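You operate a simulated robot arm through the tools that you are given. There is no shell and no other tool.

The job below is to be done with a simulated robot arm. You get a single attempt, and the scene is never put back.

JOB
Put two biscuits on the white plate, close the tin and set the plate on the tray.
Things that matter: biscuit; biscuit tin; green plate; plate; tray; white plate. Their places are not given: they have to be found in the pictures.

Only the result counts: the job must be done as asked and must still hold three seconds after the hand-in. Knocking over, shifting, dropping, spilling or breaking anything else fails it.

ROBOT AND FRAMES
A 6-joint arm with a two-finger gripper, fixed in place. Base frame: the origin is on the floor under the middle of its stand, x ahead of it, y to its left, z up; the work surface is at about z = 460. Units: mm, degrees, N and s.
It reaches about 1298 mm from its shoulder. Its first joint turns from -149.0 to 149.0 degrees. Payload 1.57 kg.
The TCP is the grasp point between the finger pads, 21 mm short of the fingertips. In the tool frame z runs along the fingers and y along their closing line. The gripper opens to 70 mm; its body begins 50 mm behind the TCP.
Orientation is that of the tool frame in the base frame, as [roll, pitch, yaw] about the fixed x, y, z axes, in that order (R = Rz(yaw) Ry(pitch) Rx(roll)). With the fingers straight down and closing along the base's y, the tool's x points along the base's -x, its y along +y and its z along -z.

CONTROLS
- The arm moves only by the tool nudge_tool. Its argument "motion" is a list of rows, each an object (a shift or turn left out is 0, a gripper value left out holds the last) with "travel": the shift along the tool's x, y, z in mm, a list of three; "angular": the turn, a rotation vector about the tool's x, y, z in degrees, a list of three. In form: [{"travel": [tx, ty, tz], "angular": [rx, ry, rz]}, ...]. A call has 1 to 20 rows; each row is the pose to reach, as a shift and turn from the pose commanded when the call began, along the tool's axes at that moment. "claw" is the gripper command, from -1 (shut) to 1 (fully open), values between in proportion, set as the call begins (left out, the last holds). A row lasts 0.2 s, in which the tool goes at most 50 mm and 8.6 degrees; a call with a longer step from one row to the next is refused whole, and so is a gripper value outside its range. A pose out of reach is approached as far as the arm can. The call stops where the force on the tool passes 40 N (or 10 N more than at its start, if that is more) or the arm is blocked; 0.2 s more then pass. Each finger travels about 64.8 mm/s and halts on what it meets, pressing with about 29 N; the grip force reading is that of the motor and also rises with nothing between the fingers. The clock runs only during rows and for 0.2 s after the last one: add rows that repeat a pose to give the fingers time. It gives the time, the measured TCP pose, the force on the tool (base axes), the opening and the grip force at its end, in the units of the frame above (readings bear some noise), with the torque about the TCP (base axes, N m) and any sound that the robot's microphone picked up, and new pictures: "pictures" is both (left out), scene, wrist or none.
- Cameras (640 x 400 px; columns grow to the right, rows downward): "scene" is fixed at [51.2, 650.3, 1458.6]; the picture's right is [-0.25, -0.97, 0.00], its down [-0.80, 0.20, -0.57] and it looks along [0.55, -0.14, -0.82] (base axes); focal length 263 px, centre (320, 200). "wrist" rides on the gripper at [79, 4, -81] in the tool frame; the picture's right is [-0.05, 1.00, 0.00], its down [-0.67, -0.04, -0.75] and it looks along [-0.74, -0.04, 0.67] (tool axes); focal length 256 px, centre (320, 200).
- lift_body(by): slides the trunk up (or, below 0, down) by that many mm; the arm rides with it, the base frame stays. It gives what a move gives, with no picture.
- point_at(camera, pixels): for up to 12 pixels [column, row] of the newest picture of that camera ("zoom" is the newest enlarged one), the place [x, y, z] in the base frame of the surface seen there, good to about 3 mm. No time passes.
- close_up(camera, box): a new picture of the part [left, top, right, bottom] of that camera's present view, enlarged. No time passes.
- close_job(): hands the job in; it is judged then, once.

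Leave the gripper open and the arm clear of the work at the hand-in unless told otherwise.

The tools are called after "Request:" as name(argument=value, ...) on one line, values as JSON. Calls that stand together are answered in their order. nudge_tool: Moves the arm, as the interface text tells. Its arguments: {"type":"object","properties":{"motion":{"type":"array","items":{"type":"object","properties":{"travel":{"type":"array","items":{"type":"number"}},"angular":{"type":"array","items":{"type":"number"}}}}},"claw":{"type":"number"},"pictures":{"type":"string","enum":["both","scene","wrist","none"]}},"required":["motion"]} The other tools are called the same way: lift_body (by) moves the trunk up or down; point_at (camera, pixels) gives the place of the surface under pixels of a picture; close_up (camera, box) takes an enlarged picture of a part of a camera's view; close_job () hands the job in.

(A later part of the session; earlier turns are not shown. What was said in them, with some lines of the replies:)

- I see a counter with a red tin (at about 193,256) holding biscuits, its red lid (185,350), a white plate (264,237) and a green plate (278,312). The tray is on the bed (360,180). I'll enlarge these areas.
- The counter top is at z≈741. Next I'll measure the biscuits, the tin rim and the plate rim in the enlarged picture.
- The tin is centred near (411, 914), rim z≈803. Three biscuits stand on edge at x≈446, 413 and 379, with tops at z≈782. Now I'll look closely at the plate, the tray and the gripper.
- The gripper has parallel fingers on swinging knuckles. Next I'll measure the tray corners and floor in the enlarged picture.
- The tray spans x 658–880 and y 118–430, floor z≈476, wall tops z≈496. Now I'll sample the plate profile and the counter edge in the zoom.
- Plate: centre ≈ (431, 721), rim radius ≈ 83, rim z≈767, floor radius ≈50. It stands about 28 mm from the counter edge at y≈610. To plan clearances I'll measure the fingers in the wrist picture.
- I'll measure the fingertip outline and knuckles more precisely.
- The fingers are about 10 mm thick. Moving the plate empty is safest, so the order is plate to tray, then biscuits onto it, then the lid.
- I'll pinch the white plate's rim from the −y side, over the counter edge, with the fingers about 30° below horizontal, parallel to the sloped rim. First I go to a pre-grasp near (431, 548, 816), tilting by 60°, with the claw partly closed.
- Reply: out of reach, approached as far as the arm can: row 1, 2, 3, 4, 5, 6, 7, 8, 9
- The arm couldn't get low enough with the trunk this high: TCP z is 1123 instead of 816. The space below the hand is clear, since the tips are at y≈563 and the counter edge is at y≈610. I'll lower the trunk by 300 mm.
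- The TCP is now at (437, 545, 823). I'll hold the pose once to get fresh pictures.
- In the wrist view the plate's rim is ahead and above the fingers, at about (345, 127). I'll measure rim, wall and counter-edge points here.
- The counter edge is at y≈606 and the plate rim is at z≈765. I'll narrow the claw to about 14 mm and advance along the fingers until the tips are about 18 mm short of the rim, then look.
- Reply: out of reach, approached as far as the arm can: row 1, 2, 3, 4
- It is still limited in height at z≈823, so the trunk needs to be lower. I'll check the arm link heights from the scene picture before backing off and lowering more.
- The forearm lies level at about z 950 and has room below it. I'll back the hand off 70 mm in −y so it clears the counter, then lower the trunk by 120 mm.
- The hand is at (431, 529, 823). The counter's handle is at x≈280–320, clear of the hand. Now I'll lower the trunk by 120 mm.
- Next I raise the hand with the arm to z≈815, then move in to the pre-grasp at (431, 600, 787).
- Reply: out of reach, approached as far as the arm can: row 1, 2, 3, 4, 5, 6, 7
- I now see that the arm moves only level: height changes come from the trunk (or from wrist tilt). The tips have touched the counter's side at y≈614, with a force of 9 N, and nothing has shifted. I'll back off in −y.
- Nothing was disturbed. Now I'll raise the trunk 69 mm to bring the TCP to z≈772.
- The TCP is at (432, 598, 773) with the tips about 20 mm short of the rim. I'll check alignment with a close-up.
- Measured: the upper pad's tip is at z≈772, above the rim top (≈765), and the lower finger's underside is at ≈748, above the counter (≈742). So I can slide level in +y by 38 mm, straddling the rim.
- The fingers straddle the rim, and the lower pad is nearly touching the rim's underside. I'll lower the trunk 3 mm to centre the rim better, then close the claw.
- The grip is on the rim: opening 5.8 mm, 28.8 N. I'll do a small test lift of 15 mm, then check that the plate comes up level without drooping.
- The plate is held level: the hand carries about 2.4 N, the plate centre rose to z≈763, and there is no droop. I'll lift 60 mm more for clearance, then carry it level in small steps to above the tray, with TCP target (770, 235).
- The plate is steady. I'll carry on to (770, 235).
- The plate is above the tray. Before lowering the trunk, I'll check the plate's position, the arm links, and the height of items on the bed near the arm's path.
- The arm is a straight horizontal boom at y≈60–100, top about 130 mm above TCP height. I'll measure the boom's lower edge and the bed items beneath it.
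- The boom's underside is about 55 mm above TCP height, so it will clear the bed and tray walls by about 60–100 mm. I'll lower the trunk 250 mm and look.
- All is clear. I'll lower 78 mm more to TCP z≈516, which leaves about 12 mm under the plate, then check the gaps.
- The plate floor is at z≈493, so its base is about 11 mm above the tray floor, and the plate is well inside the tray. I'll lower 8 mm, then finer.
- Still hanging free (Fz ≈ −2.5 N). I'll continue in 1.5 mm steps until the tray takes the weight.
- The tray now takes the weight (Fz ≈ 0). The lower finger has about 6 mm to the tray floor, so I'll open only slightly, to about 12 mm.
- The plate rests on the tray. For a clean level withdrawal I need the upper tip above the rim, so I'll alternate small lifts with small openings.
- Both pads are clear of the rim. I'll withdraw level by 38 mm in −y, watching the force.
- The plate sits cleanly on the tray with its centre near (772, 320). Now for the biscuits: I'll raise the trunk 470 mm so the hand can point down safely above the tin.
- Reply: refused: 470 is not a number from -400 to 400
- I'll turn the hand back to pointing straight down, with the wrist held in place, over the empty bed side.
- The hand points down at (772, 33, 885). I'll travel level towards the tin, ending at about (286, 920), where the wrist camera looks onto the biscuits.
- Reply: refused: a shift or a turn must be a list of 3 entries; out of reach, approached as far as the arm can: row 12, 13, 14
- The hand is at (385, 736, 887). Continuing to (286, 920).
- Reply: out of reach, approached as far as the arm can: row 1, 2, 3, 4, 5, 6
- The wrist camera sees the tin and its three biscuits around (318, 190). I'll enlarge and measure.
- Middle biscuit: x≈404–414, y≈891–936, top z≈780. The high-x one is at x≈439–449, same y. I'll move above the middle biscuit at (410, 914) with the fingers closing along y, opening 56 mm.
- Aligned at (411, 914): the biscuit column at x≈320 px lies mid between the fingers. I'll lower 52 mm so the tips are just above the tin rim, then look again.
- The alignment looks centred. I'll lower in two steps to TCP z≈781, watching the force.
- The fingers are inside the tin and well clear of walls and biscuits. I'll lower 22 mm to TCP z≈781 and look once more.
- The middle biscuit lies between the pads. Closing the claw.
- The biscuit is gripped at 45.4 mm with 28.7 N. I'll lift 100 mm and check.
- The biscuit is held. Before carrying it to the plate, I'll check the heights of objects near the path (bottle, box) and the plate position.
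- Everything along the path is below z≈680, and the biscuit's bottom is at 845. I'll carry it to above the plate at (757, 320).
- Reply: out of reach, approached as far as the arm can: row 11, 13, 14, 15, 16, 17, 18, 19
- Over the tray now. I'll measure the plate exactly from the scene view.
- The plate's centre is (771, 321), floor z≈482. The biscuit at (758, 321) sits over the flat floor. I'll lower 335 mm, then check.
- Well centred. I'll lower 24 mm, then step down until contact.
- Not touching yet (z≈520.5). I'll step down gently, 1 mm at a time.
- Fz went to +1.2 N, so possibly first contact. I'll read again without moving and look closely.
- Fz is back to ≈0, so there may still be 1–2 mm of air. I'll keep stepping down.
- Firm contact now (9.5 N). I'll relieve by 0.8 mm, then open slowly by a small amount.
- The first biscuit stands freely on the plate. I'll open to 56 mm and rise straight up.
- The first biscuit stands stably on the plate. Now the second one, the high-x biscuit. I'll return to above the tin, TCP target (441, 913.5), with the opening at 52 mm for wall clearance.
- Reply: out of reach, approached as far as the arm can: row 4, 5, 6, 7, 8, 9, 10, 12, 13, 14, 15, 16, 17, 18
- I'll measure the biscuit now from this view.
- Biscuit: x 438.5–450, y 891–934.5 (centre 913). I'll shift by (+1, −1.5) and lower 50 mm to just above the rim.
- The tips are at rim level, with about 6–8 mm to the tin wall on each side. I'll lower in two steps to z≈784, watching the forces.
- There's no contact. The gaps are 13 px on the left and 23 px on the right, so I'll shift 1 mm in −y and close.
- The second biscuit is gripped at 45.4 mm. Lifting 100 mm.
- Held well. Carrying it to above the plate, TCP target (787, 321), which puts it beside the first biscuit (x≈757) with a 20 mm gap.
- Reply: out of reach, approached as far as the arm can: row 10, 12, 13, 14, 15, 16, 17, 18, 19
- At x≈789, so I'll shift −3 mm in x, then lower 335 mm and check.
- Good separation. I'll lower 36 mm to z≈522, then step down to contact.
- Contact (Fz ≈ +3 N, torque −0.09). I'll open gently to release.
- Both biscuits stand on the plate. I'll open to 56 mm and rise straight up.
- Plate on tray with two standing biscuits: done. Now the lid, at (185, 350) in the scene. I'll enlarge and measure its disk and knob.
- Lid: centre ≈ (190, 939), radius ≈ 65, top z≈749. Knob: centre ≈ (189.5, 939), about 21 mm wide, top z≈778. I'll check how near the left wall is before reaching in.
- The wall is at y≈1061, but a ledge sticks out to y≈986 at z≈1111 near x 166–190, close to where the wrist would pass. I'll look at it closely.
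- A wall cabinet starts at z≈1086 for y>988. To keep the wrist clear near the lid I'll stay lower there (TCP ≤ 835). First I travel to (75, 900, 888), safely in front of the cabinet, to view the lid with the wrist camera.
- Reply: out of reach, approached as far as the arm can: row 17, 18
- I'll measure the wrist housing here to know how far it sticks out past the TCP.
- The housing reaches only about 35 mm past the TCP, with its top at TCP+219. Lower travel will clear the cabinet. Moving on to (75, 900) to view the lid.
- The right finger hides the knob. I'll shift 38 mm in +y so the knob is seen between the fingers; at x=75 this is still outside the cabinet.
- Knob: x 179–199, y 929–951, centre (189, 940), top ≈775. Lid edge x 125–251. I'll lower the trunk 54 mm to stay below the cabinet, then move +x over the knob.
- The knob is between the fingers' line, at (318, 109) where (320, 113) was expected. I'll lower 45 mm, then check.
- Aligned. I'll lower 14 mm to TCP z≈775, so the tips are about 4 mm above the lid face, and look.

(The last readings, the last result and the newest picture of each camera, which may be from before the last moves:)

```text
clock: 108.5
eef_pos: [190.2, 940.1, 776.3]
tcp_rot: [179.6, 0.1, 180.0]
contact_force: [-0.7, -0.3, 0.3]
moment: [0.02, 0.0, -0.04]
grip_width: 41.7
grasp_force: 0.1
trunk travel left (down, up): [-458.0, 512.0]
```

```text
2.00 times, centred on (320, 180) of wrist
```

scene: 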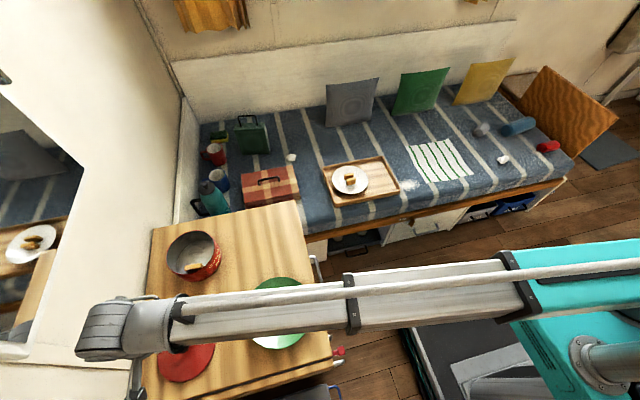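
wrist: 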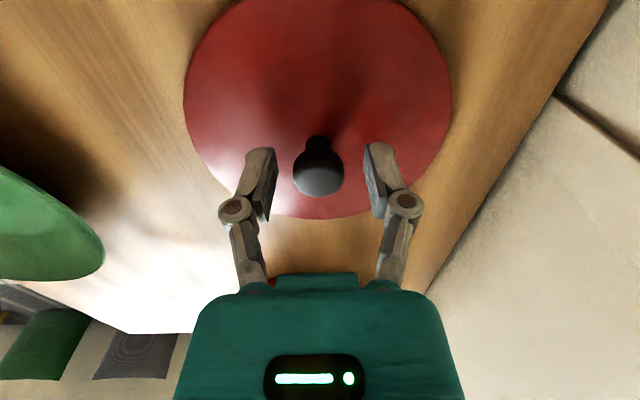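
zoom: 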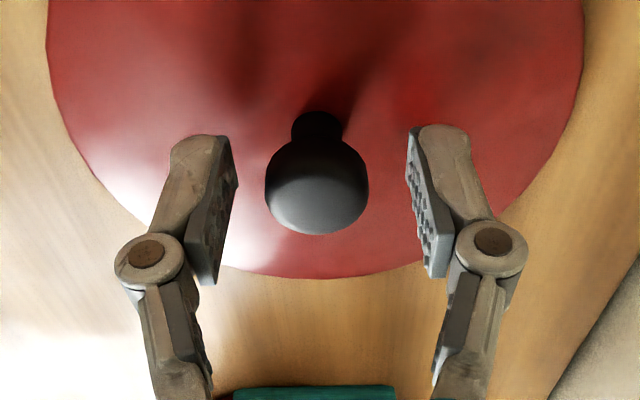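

The tips are clear of the lid face, and the knob is about 1.5 mm to the −y side. I'll shift −1.3 mm and close on the knob.

Request:
nudge_tool(motion=[{"travel": [0, -1.3, 0]}, {"travel": [0, -1.3, 0]}], pictures="none")

Request:
nudge_tool(motion=[{"travel": [0, 0, 0]}, {"travel": [0, 0, 0]}, {"travel": [0, 0, 0]}, {"travel": [0, 0, 0]}], claw=-1, pictures="wrist")

Request:
close_up(camera="wrist", box=[200, 80, 440, 280])

```text
clock: 109.1
eef_pos: [189.1, 939.2, 776.4]
tcp_rot: [179.6, 0.0, -180.0]
contact_force: [-0.5, -0.5, -0.2]
moment: [-0.03, -0.02, -0.01]
grip_width: 41.8
grasp_force: 0.3
trunk travel left (down, up): [-458.0, 512.0]
```

```text
clock: 110.1
eef_pos: [188.0, 940.1, 776.9]
tcp_rot: [179.5, 0.0, 179.9]
contact_force: [-0.3, 0.5, 1.0]
moment: [-0.06, -0.03, 0.03]
grip_width: 22.1
grasp_force: 28.6
trunk travel left (down, up): [-458.0, 512.0]
```

wrist: 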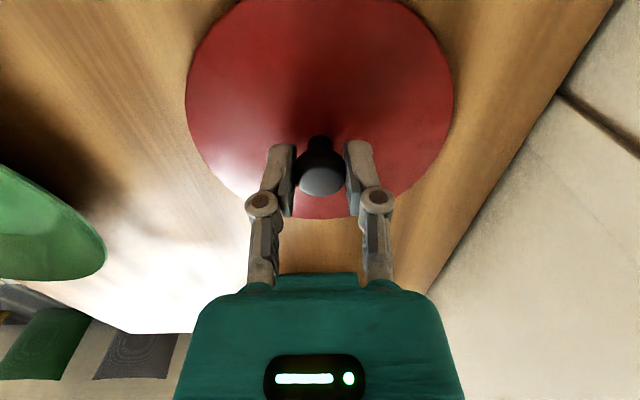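

```text
2.00 times, centred on (320, 180) of wrist
```

zoom: 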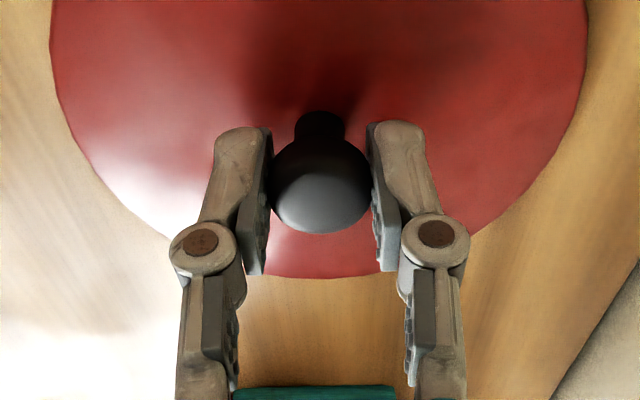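

The knob is gripped at 22.1 mm with 28.6 N. A test lift of 20 mm comes next, then I'll check that the lid hangs level.

Request:
lift_body(by=20)

Request:
nudge_tool(motion=[{"travel": [0, 0, 0]}])

Request:
close_up(camera="wrist", box=[160, 0, 480, 260])

Request:
close_up(camera="scene", box=[90, 290, 260, 400])

```text
clock: 110.8
eef_pos: [189.2, 939.3, 796.2]
tcp_rot: [179.6, 0.0, 180.0]
contact_force: [-0.4, -0.7, 0.1]
moment: [-0.01, 0.0, -0.02]
grip_width: 22.4
grasp_force: 29.0
trunk travel left (down, up): [-478.0, 492.0]
```

```text
clock: 111.2
eef_pos: [188.7, 937.7, 796.0]
tcp_rot: [179.6, 0.0, -180.0]
contact_force: [-0.6, 0.2, -0.6]
moment: [0.01, 0.03, -0.01]
grip_width: 22.4
grasp_force: 29.1
trunk travel left (down, up): [-478.0, 492.0]
```

scene: 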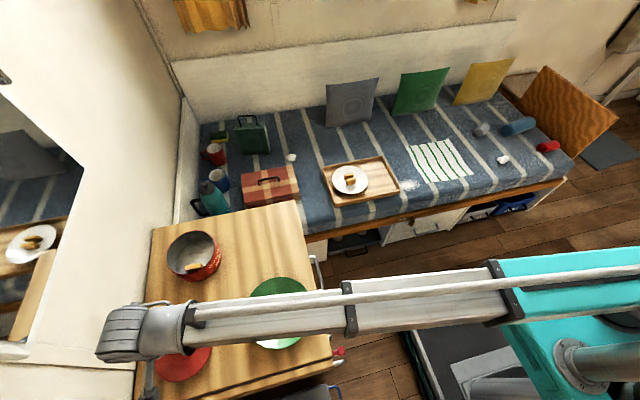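
wrist: 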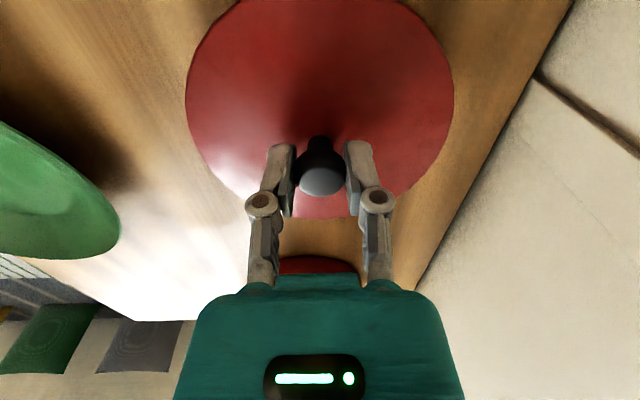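

```text
1.54 times, centred on (320, 130) of wrist
```

zoom: 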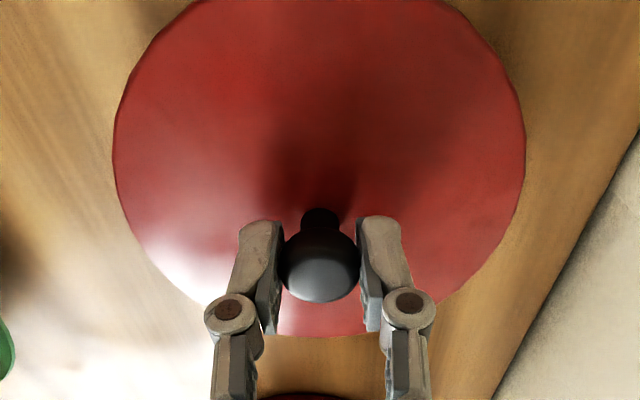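

```text
3.64 times, centred on (175, 345) of scene
```

zoom: 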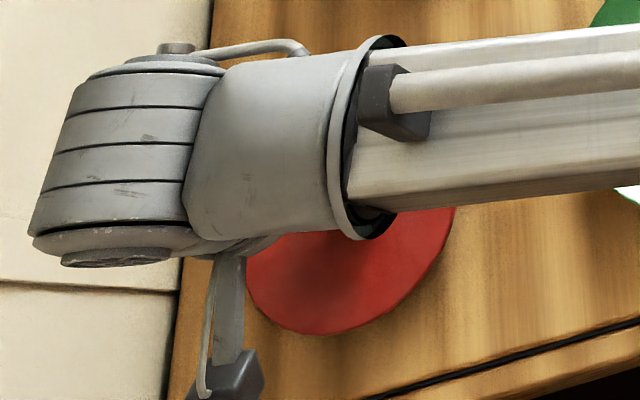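

The lid moves with the hand. I'll check that it's level by sampling its surface in the wrist view.

Request:
point_at(camera="wrist", pixels=[[220, 100], [250, 30], [320, 20], [390, 30], [425, 100], [320, 80], [240, 160], [410, 160], [320, 213], [190, 100], [452, 90], [260, 5]])

```text
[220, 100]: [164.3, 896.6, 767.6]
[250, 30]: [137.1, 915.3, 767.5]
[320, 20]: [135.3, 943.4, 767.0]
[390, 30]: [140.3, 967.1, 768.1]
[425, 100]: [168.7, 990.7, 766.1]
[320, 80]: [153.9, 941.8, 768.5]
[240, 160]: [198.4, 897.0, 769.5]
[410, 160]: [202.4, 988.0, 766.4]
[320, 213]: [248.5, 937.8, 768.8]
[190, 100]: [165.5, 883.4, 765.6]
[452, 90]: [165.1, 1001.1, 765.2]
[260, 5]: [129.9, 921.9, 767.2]
```

The lid is level (767±2 everywhere). I'd like its exact centre relative to the TCP, so I'll sample its edge in an enlarged wrist view.

Request:
close_up(camera="wrist", box=[160, 0, 480, 230])

```text
1.74 times, centred on (320, 115) of wrist
```

zoom: 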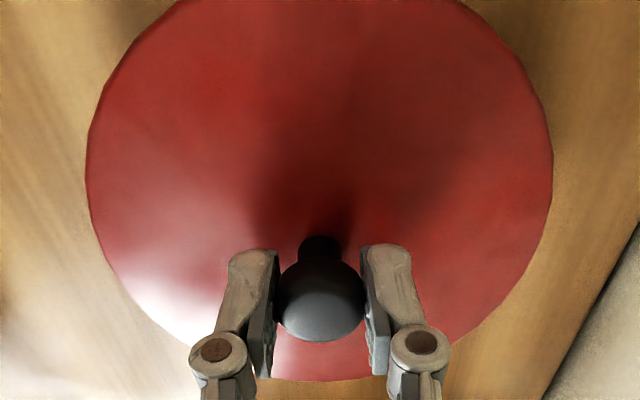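

Fitting the edge gives a lid centre about 1.2 mm behind the TCP in x, radius ≈64. The tin centre fits to (411.2, 914.2). I'll move −y first to (189, 914) for cabinet clearance, then raise 62 mm to pass over the tin rim.

Request:
nudge_tool(motion=[{"travel": [0, -12, 0]}, {"travel": [0, -24.5, 0]}, {"travel": [0, -24.5, 0]}], pictures="none")

Request:
lift_body(by=62)

Request:
nudge_tool(motion=[{"travel": [-15, 0, 0]}, {"travel": [-40, 0, 0]}, {"travel": [-70, 0, 0]}, {"travel": [-100, 0, 0]}, {"travel": [-130, 0, 0]}, {"travel": [-160, 0, 0]}, {"travel": [-190, 0, 0]}, {"travel": [-212, 0, 0]}, {"travel": [-222, 0, 0]}, {"travel": [-222, 0, 0]}])

```text
clock: 112.0
eef_pos: [189.1, 913.8, 796.7]
tcp_rot: [179.6, 0.0, -180.0]
contact_force: [-0.6, -0.3, 0.5]
moment: [0.0, -0.02, 0.0]
grip_width: 22.3
grasp_force: 29.1
trunk travel left (down, up): [-478.0, 492.0]
```

```text
clock: 113.0
eef_pos: [188.7, 914.8, 858.0]
tcp_rot: [179.6, 0.0, 180.0]
contact_force: [0.2, -0.6, 0.3]
moment: [-0.01, 0.03, 0.02]
grip_width: 22.3
grasp_force: 28.8
trunk travel left (down, up): [-540.0, 430.0]
```

```text
clock: 115.2
eef_pos: [409.9, 914.9, 858.0]
tcp_rot: [179.6, 0.0, -180.0]
contact_force: [-0.6, 0.1, -0.5]
moment: [0.01, 0.0, -0.01]
grip_width: 22.3
grasp_force: 29.4
trunk travel left (down, up): [-540.0, 430.0]
```

scene: 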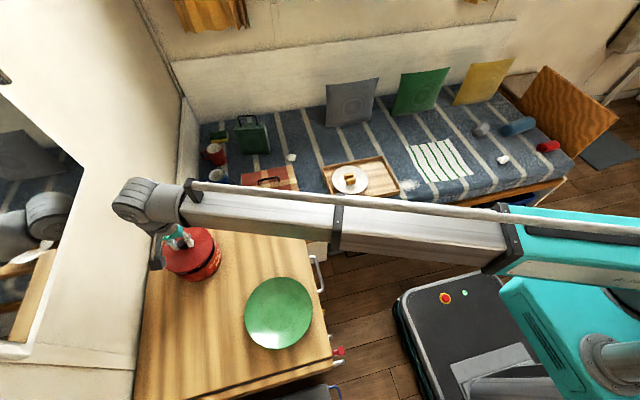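
wrist: 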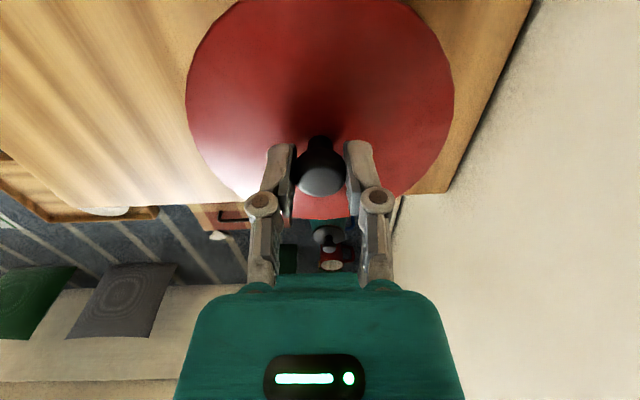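

Above the tin now, at (410, 915). I'll shift +2 mm in x and −0.5 in y, then compare lid and tin in the scene close-up.

Request:
nudge_tool(motion=[{"travel": [-2, -0.5, 0]}, {"travel": [-2, -0.5, 0]}], pictures="scene")

Request:
close_up(camera="scene", box=[140, 210, 250, 300])

```text
clock: 115.8
eef_pos: [412.7, 914.7, 858.2]
tcp_rot: [179.6, 0.0, 180.0]
contact_force: [-0.2, 0.8, 0.0]
moment: [0.04, 0.0, 0.02]
grip_width: 22.4
grasp_force: 29.3
trunk travel left (down, up): [-540.0, 430.0]
```

scene: 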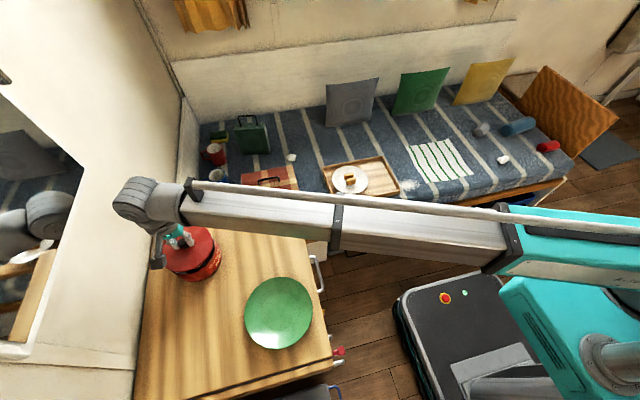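

```text
4.44 times, centred on (195, 255) of scene
```

zoom: 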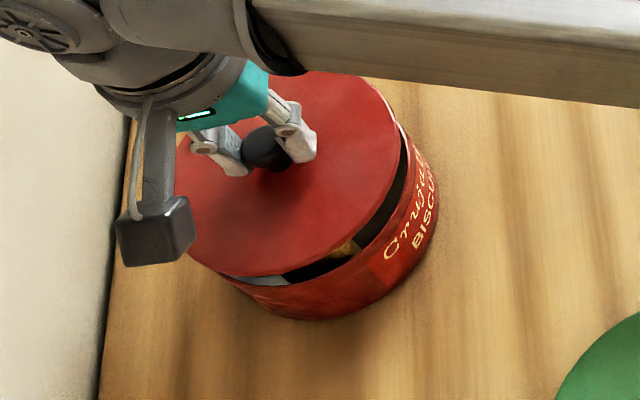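

The lid is over the tin. I'll lower 15 mm, so the lid underside is about 4 mm above the rim, and check alignment again.

Request:
lift_body(by=-15)

Request:
nudge_tool(motion=[{"travel": [0, 0, 0]}])

Request:
close_up(camera="scene", box=[150, 215, 240, 290])

```text
clock: 116.5
eef_pos: [411.2, 914.7, 843.6]
tcp_rot: [179.6, 0.0, 180.0]
contact_force: [-0.1, -0.4, -1.1]
moment: [0.01, 0.0, 0.0]
grip_width: 22.4
grasp_force: 29.4
trunk travel left (down, up): [-525.0, 445.0]
```

```text
clock: 116.9
eef_pos: [412.3, 914.0, 842.9]
tcp_rot: [179.7, 0.0, -179.9]
contact_force: [0.6, 0.2, -0.9]
moment: [0.0, 0.02, -0.01]
grip_width: 22.4
grasp_force: 28.9
trunk travel left (down, up): [-525.0, 445.0]
```

scene: 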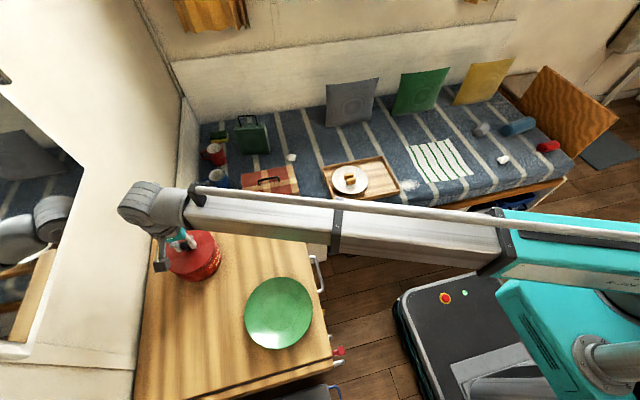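
wrist: 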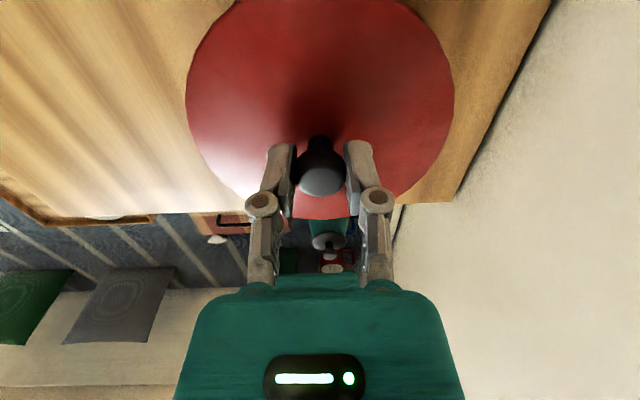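

```text
5.33 times, centred on (195, 252) of scene
```

zoom: 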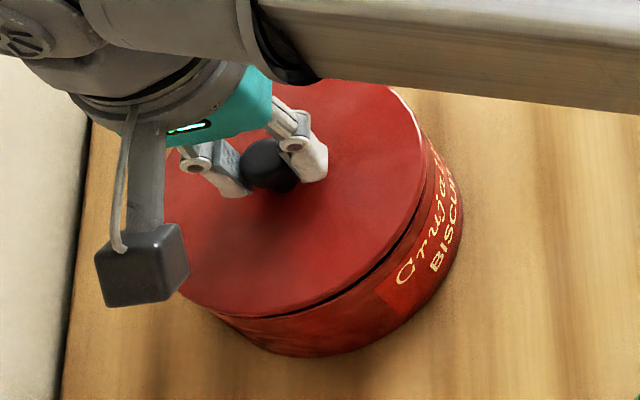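

Nicely concentric, with a small dark gap left. I'll step down 2 mm, then 1 mm at a time, watching Fz.

Request:
lift_body(by=-2)

Request:
lift_body(by=-1.5)

Request:
lift_body(by=-1)

```text
clock: 117.4
eef_pos: [413.0, 914.4, 841.9]
tcp_rot: [179.5, 0.0, -180.0]
contact_force: [-0.1, -1.3, 0.7]
moment: [-0.04, 0.0, -0.05]
grip_width: 22.4
grasp_force: 29.3
trunk travel left (down, up): [-523.0, 447.0]
```

```text
clock: 117.9
eef_pos: [413.1, 914.4, 840.4]
tcp_rot: [179.6, 0.0, 180.0]
contact_force: [0.5, 0.5, 0.5]
moment: [0.03, 0.0, 0.02]
grip_width: 22.4
grasp_force: 29.1
trunk travel left (down, up): [-521.0, 449.0]
```

```text
clock: 118.4
eef_pos: [411.7, 915.9, 838.4]
tcp_rot: [179.6, -0.1, 180.0]
contact_force: [0.7, 0.4, -1.2]
moment: [0.0, 0.0, -0.01]
grip_width: 22.2
grasp_force: 29.2
trunk travel left (down, up): [-520.0, 450.0]
```

No contact yet at z≈838.5. I'll continue in 1 mm steps.

Request:
lift_body(by=-1)

Request:
lift_body(by=-1)

Request:
lift_body(by=-1)

```text
clock: 118.9
eef_pos: [412.3, 914.1, 838.6]
tcp_rot: [179.6, 0.1, 180.0]
contact_force: [1.8, 2.1, 6.7]
moment: [-0.03, 0.14, 0.0]
grip_width: 22.6
grasp_force: 29.3
trunk travel left (down, up): [-519.0, 451.0]
```

```text
clock: 119.4
eef_pos: [413.2, 914.5, 837.9]
tcp_rot: [179.5, 0.1, 179.8]
contact_force: [1.6, 7.0, 17.8]
moment: [0.11, -0.18, 0.04]
grip_width: 22.4
grasp_force: 29.6
trunk travel left (down, up): [-518.0, 452.0]
```

```text
clock: 119.9
eef_pos: [412.0, 913.0, 837.2]
tcp_rot: [179.4, 0.1, 179.9]
contact_force: [4.4, 11.5, 29.1]
moment: [0.16, -0.23, 0.06]
grip_width: 22.5
grasp_force: 28.7
trunk travel left (down, up): [-517.0, 453.0]
```

Contact at z≈838, now pressing 29 N. I'll back up 2 mm to relieve, then inspect how the lid sits.

Request:
lift_body(by=2.2)

Request:
nudge_tool(motion=[{"travel": [0, 0, 0]}])

Request:
close_up(camera="scene", box=[160, 225, 230, 285])

Request:
close_up(camera="wrist", box=[170, 0, 470, 230])

```text
clock: 120.5
eef_pos: [411.3, 912.0, 837.8]
tcp_rot: [179.7, 0.1, -180.0]
contact_force: [0.8, -1.1, 3.3]
moment: [-0.05, -0.04, 0.02]
grip_width: 22.3
grasp_force: 29.1
trunk travel left (down, up): [-519.0, 451.0]
```

```text
clock: 120.8
eef_pos: [412.4, 914.5, 837.6]
tcp_rot: [179.6, 0.0, 179.9]
contact_force: [-0.1, -0.4, 0.7]
moment: [-0.05, 0.1, 0.04]
grip_width: 22.3
grasp_force: 29.5
trunk travel left (down, up): [-519.0, 451.0]
```

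scene: 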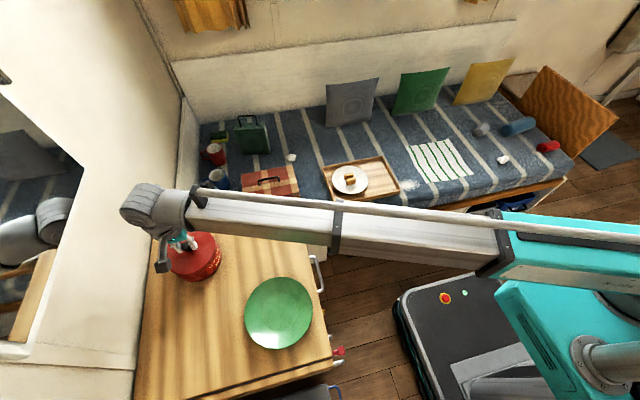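
wrist: 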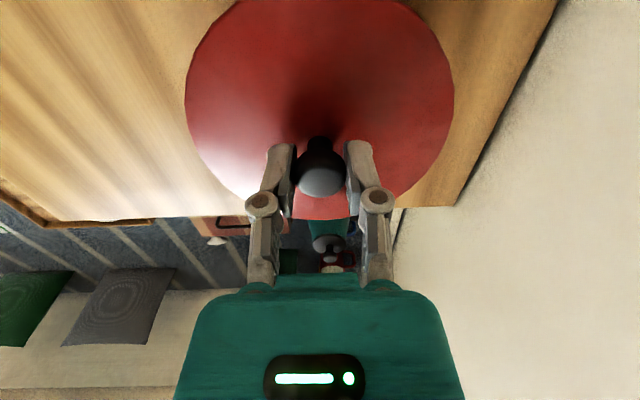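

```text
6.67 times, centred on (195, 255) of scene
```

zoom: 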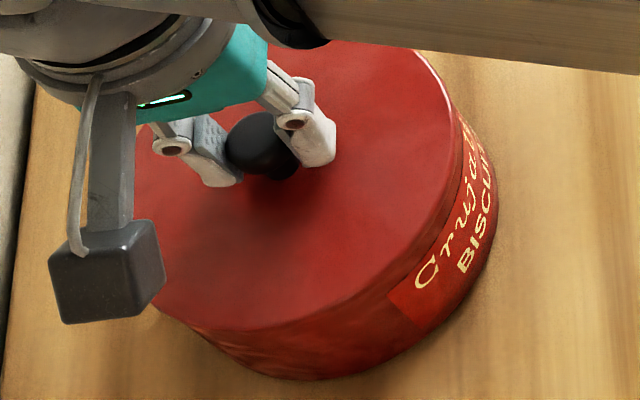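

```text
1.74 times, centred on (320, 115) of wrist
```

zoom: 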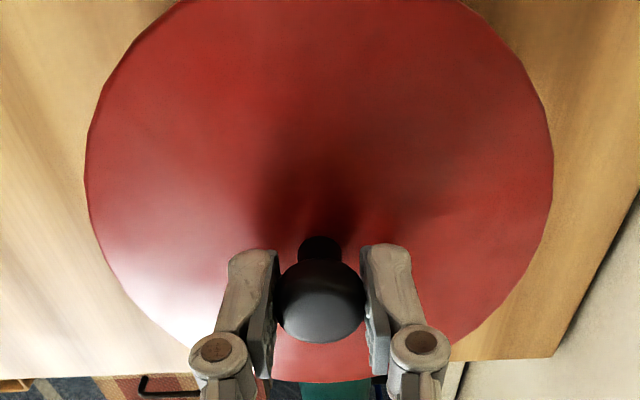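

The lid sits flush on the tin with no visible gap, and the force is near zero. I'll release the knob.

Request:
nudge_tool(motion=[{"travel": [0, 0, 0]}, {"travel": [0, 0, 0]}, {"travel": [0, 0, 0]}, {"travel": [0, 0, 0]}], claw=0.2)

Request:
close_up(camera="scene", box=[160, 225, 230, 285])

```text
clock: 121.8
eef_pos: [412.6, 914.2, 838.7]
tcp_rot: [179.6, -0.1, 180.0]
contact_force: [0.5, 0.0, -0.3]
moment: [-0.02, 0.01, 0.03]
grip_width: 42.2
grasp_force: 0.1
trunk travel left (down, up): [-519.0, 451.0]
heard: snap
```

scene: 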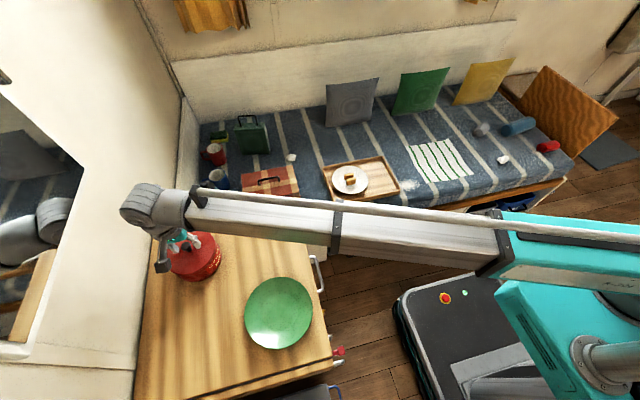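
wrist: 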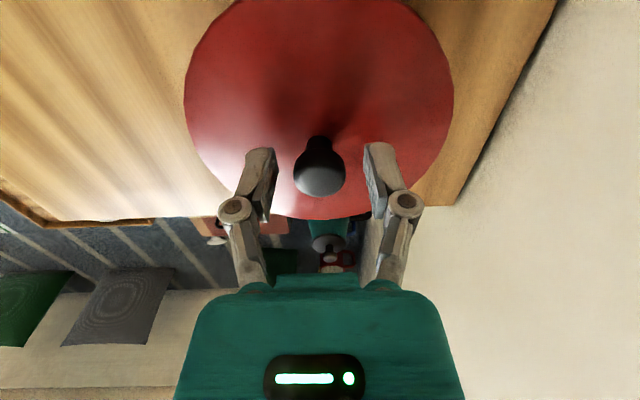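

```text
6.67 times, centred on (195, 255) of scene
```

zoom: 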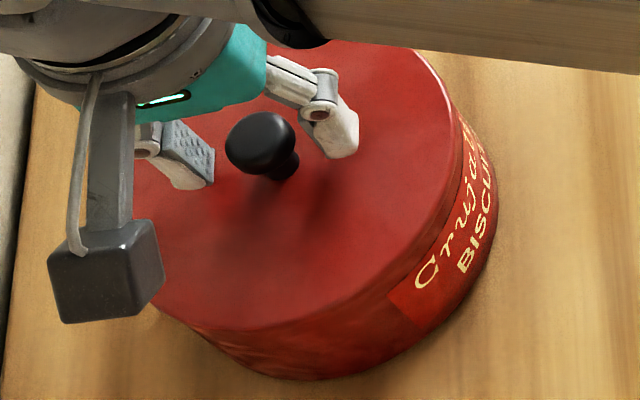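

A "snap" was heard, so the lid latched onto the tin. I'll raise the hand straight up 50 mm and check everything.

Request:
lift_body(by=48)

Request:
nudge_tool(motion=[{"travel": [5, -25, 0]}, {"travel": [10, -65, 0]}, {"travel": [10, -105, 0]}, {"travel": [0, -150, 0]}, {"travel": [-15, -195, 0]}, {"travel": [-30, -240, 0]}, {"travel": [-45, -285, 0]}, {"travel": [-55, -325, 0]}, {"travel": [-60, -350, 0]}, {"travel": [-60, -350, 0]}], claw=1)

Request:
close_up(camera="scene", box=[140, 210, 250, 300])

Request:
close_up(camera="scene", box=[310, 140, 420, 215])

```text
clock: 122.8
eef_pos: [412.6, 914.1, 885.7]
tcp_rot: [179.5, 0.0, 180.0]
contact_force: [-0.2, 0.1, 0.6]
moment: [0.0, 0.01, 0.01]
grip_width: 42.3
grasp_force: 0.1
trunk travel left (down, up): [-567.0, 403.0]
```

```text
clock: 125.0
eef_pos: [470.8, 565.8, 886.1]
tcp_rot: [179.6, 0.0, -179.9]
contact_force: [-0.3, -0.8, 0.0]
moment: [0.02, -0.01, 0.02]
grip_width: 69.8
grasp_force: 0.2
trunk travel left (down, up): [-567.0, 403.0]
```

scene: 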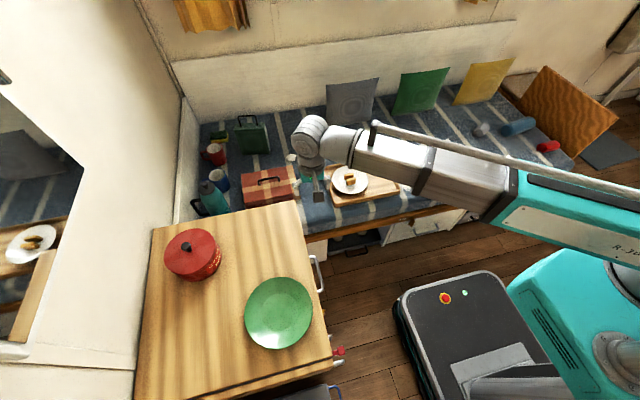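
wrist: 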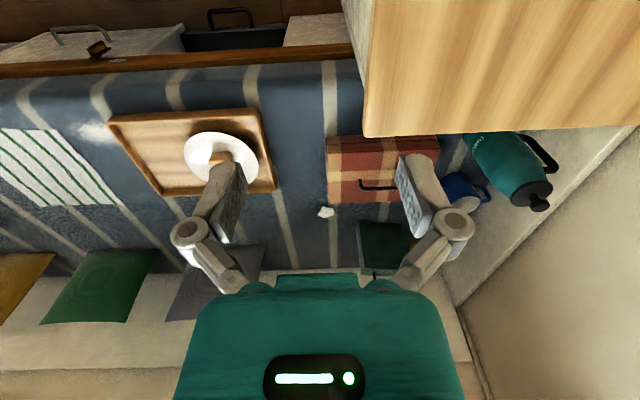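

```text
4.44 times, centred on (195, 255) of scene
```

zoom: 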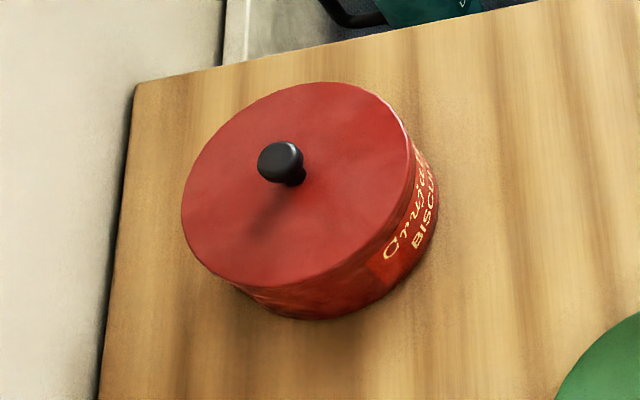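

```text
5.33 times, centred on (365, 178) of scene
```

zoom: 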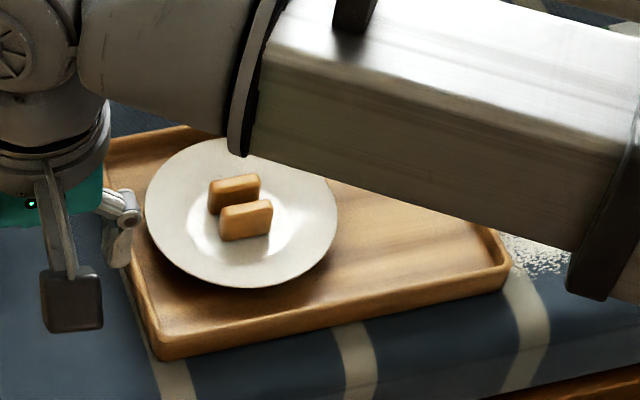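

The tin is closed and the plate with two biscuits stands on the tray. I'll do a last check of the lid's height and level, and the plate's.

Request:
point_at(camera="scene", pixels=[[175, 255], [190, 235], [205, 245], [195, 268], [180, 265], [350, 188], [338, 170], [278, 312], [346, 176], [351, 181]])

```text
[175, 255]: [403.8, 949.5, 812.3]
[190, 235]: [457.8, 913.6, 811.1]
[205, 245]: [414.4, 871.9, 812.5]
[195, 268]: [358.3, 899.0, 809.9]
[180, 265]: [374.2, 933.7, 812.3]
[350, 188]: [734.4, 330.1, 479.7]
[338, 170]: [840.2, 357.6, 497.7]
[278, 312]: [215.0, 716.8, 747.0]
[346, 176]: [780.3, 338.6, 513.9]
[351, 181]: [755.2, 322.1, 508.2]
```

The final check is good:
- **Lid:** level at z≈811 all round, seated on the tin.
- **White plate:** flat on the tray, with both biscuits standing on it.
- **Green plate:** has not moved.
- **Arm:** the gripper is fully open and clear of everything at z≈886.

I'm handing the job in.

Request:
close_job()

```text
The job is handed in.
```

I handed the job in with everything asked for done; the tool only confirmed the hand-in, so I don't have the judge's result.

- **Plate and biscuits:** the white plate is flat on the tray with two biscuits standing on it. I moved the plate to the tray while it was empty, then placed the biscuits on it there.
- **Tin:** the lid is on and level, and a snap was heard as I released it. The third biscuit is still inside.
- **Everything else:** nothing else looked moved in the last pictures. Early on the fingertips touched the side of the counter lightly, at about 9 N. While seating the lid I pressed to about 29 N before easing off.

The gripper is fully open, and the arm is well above the tray and counter.
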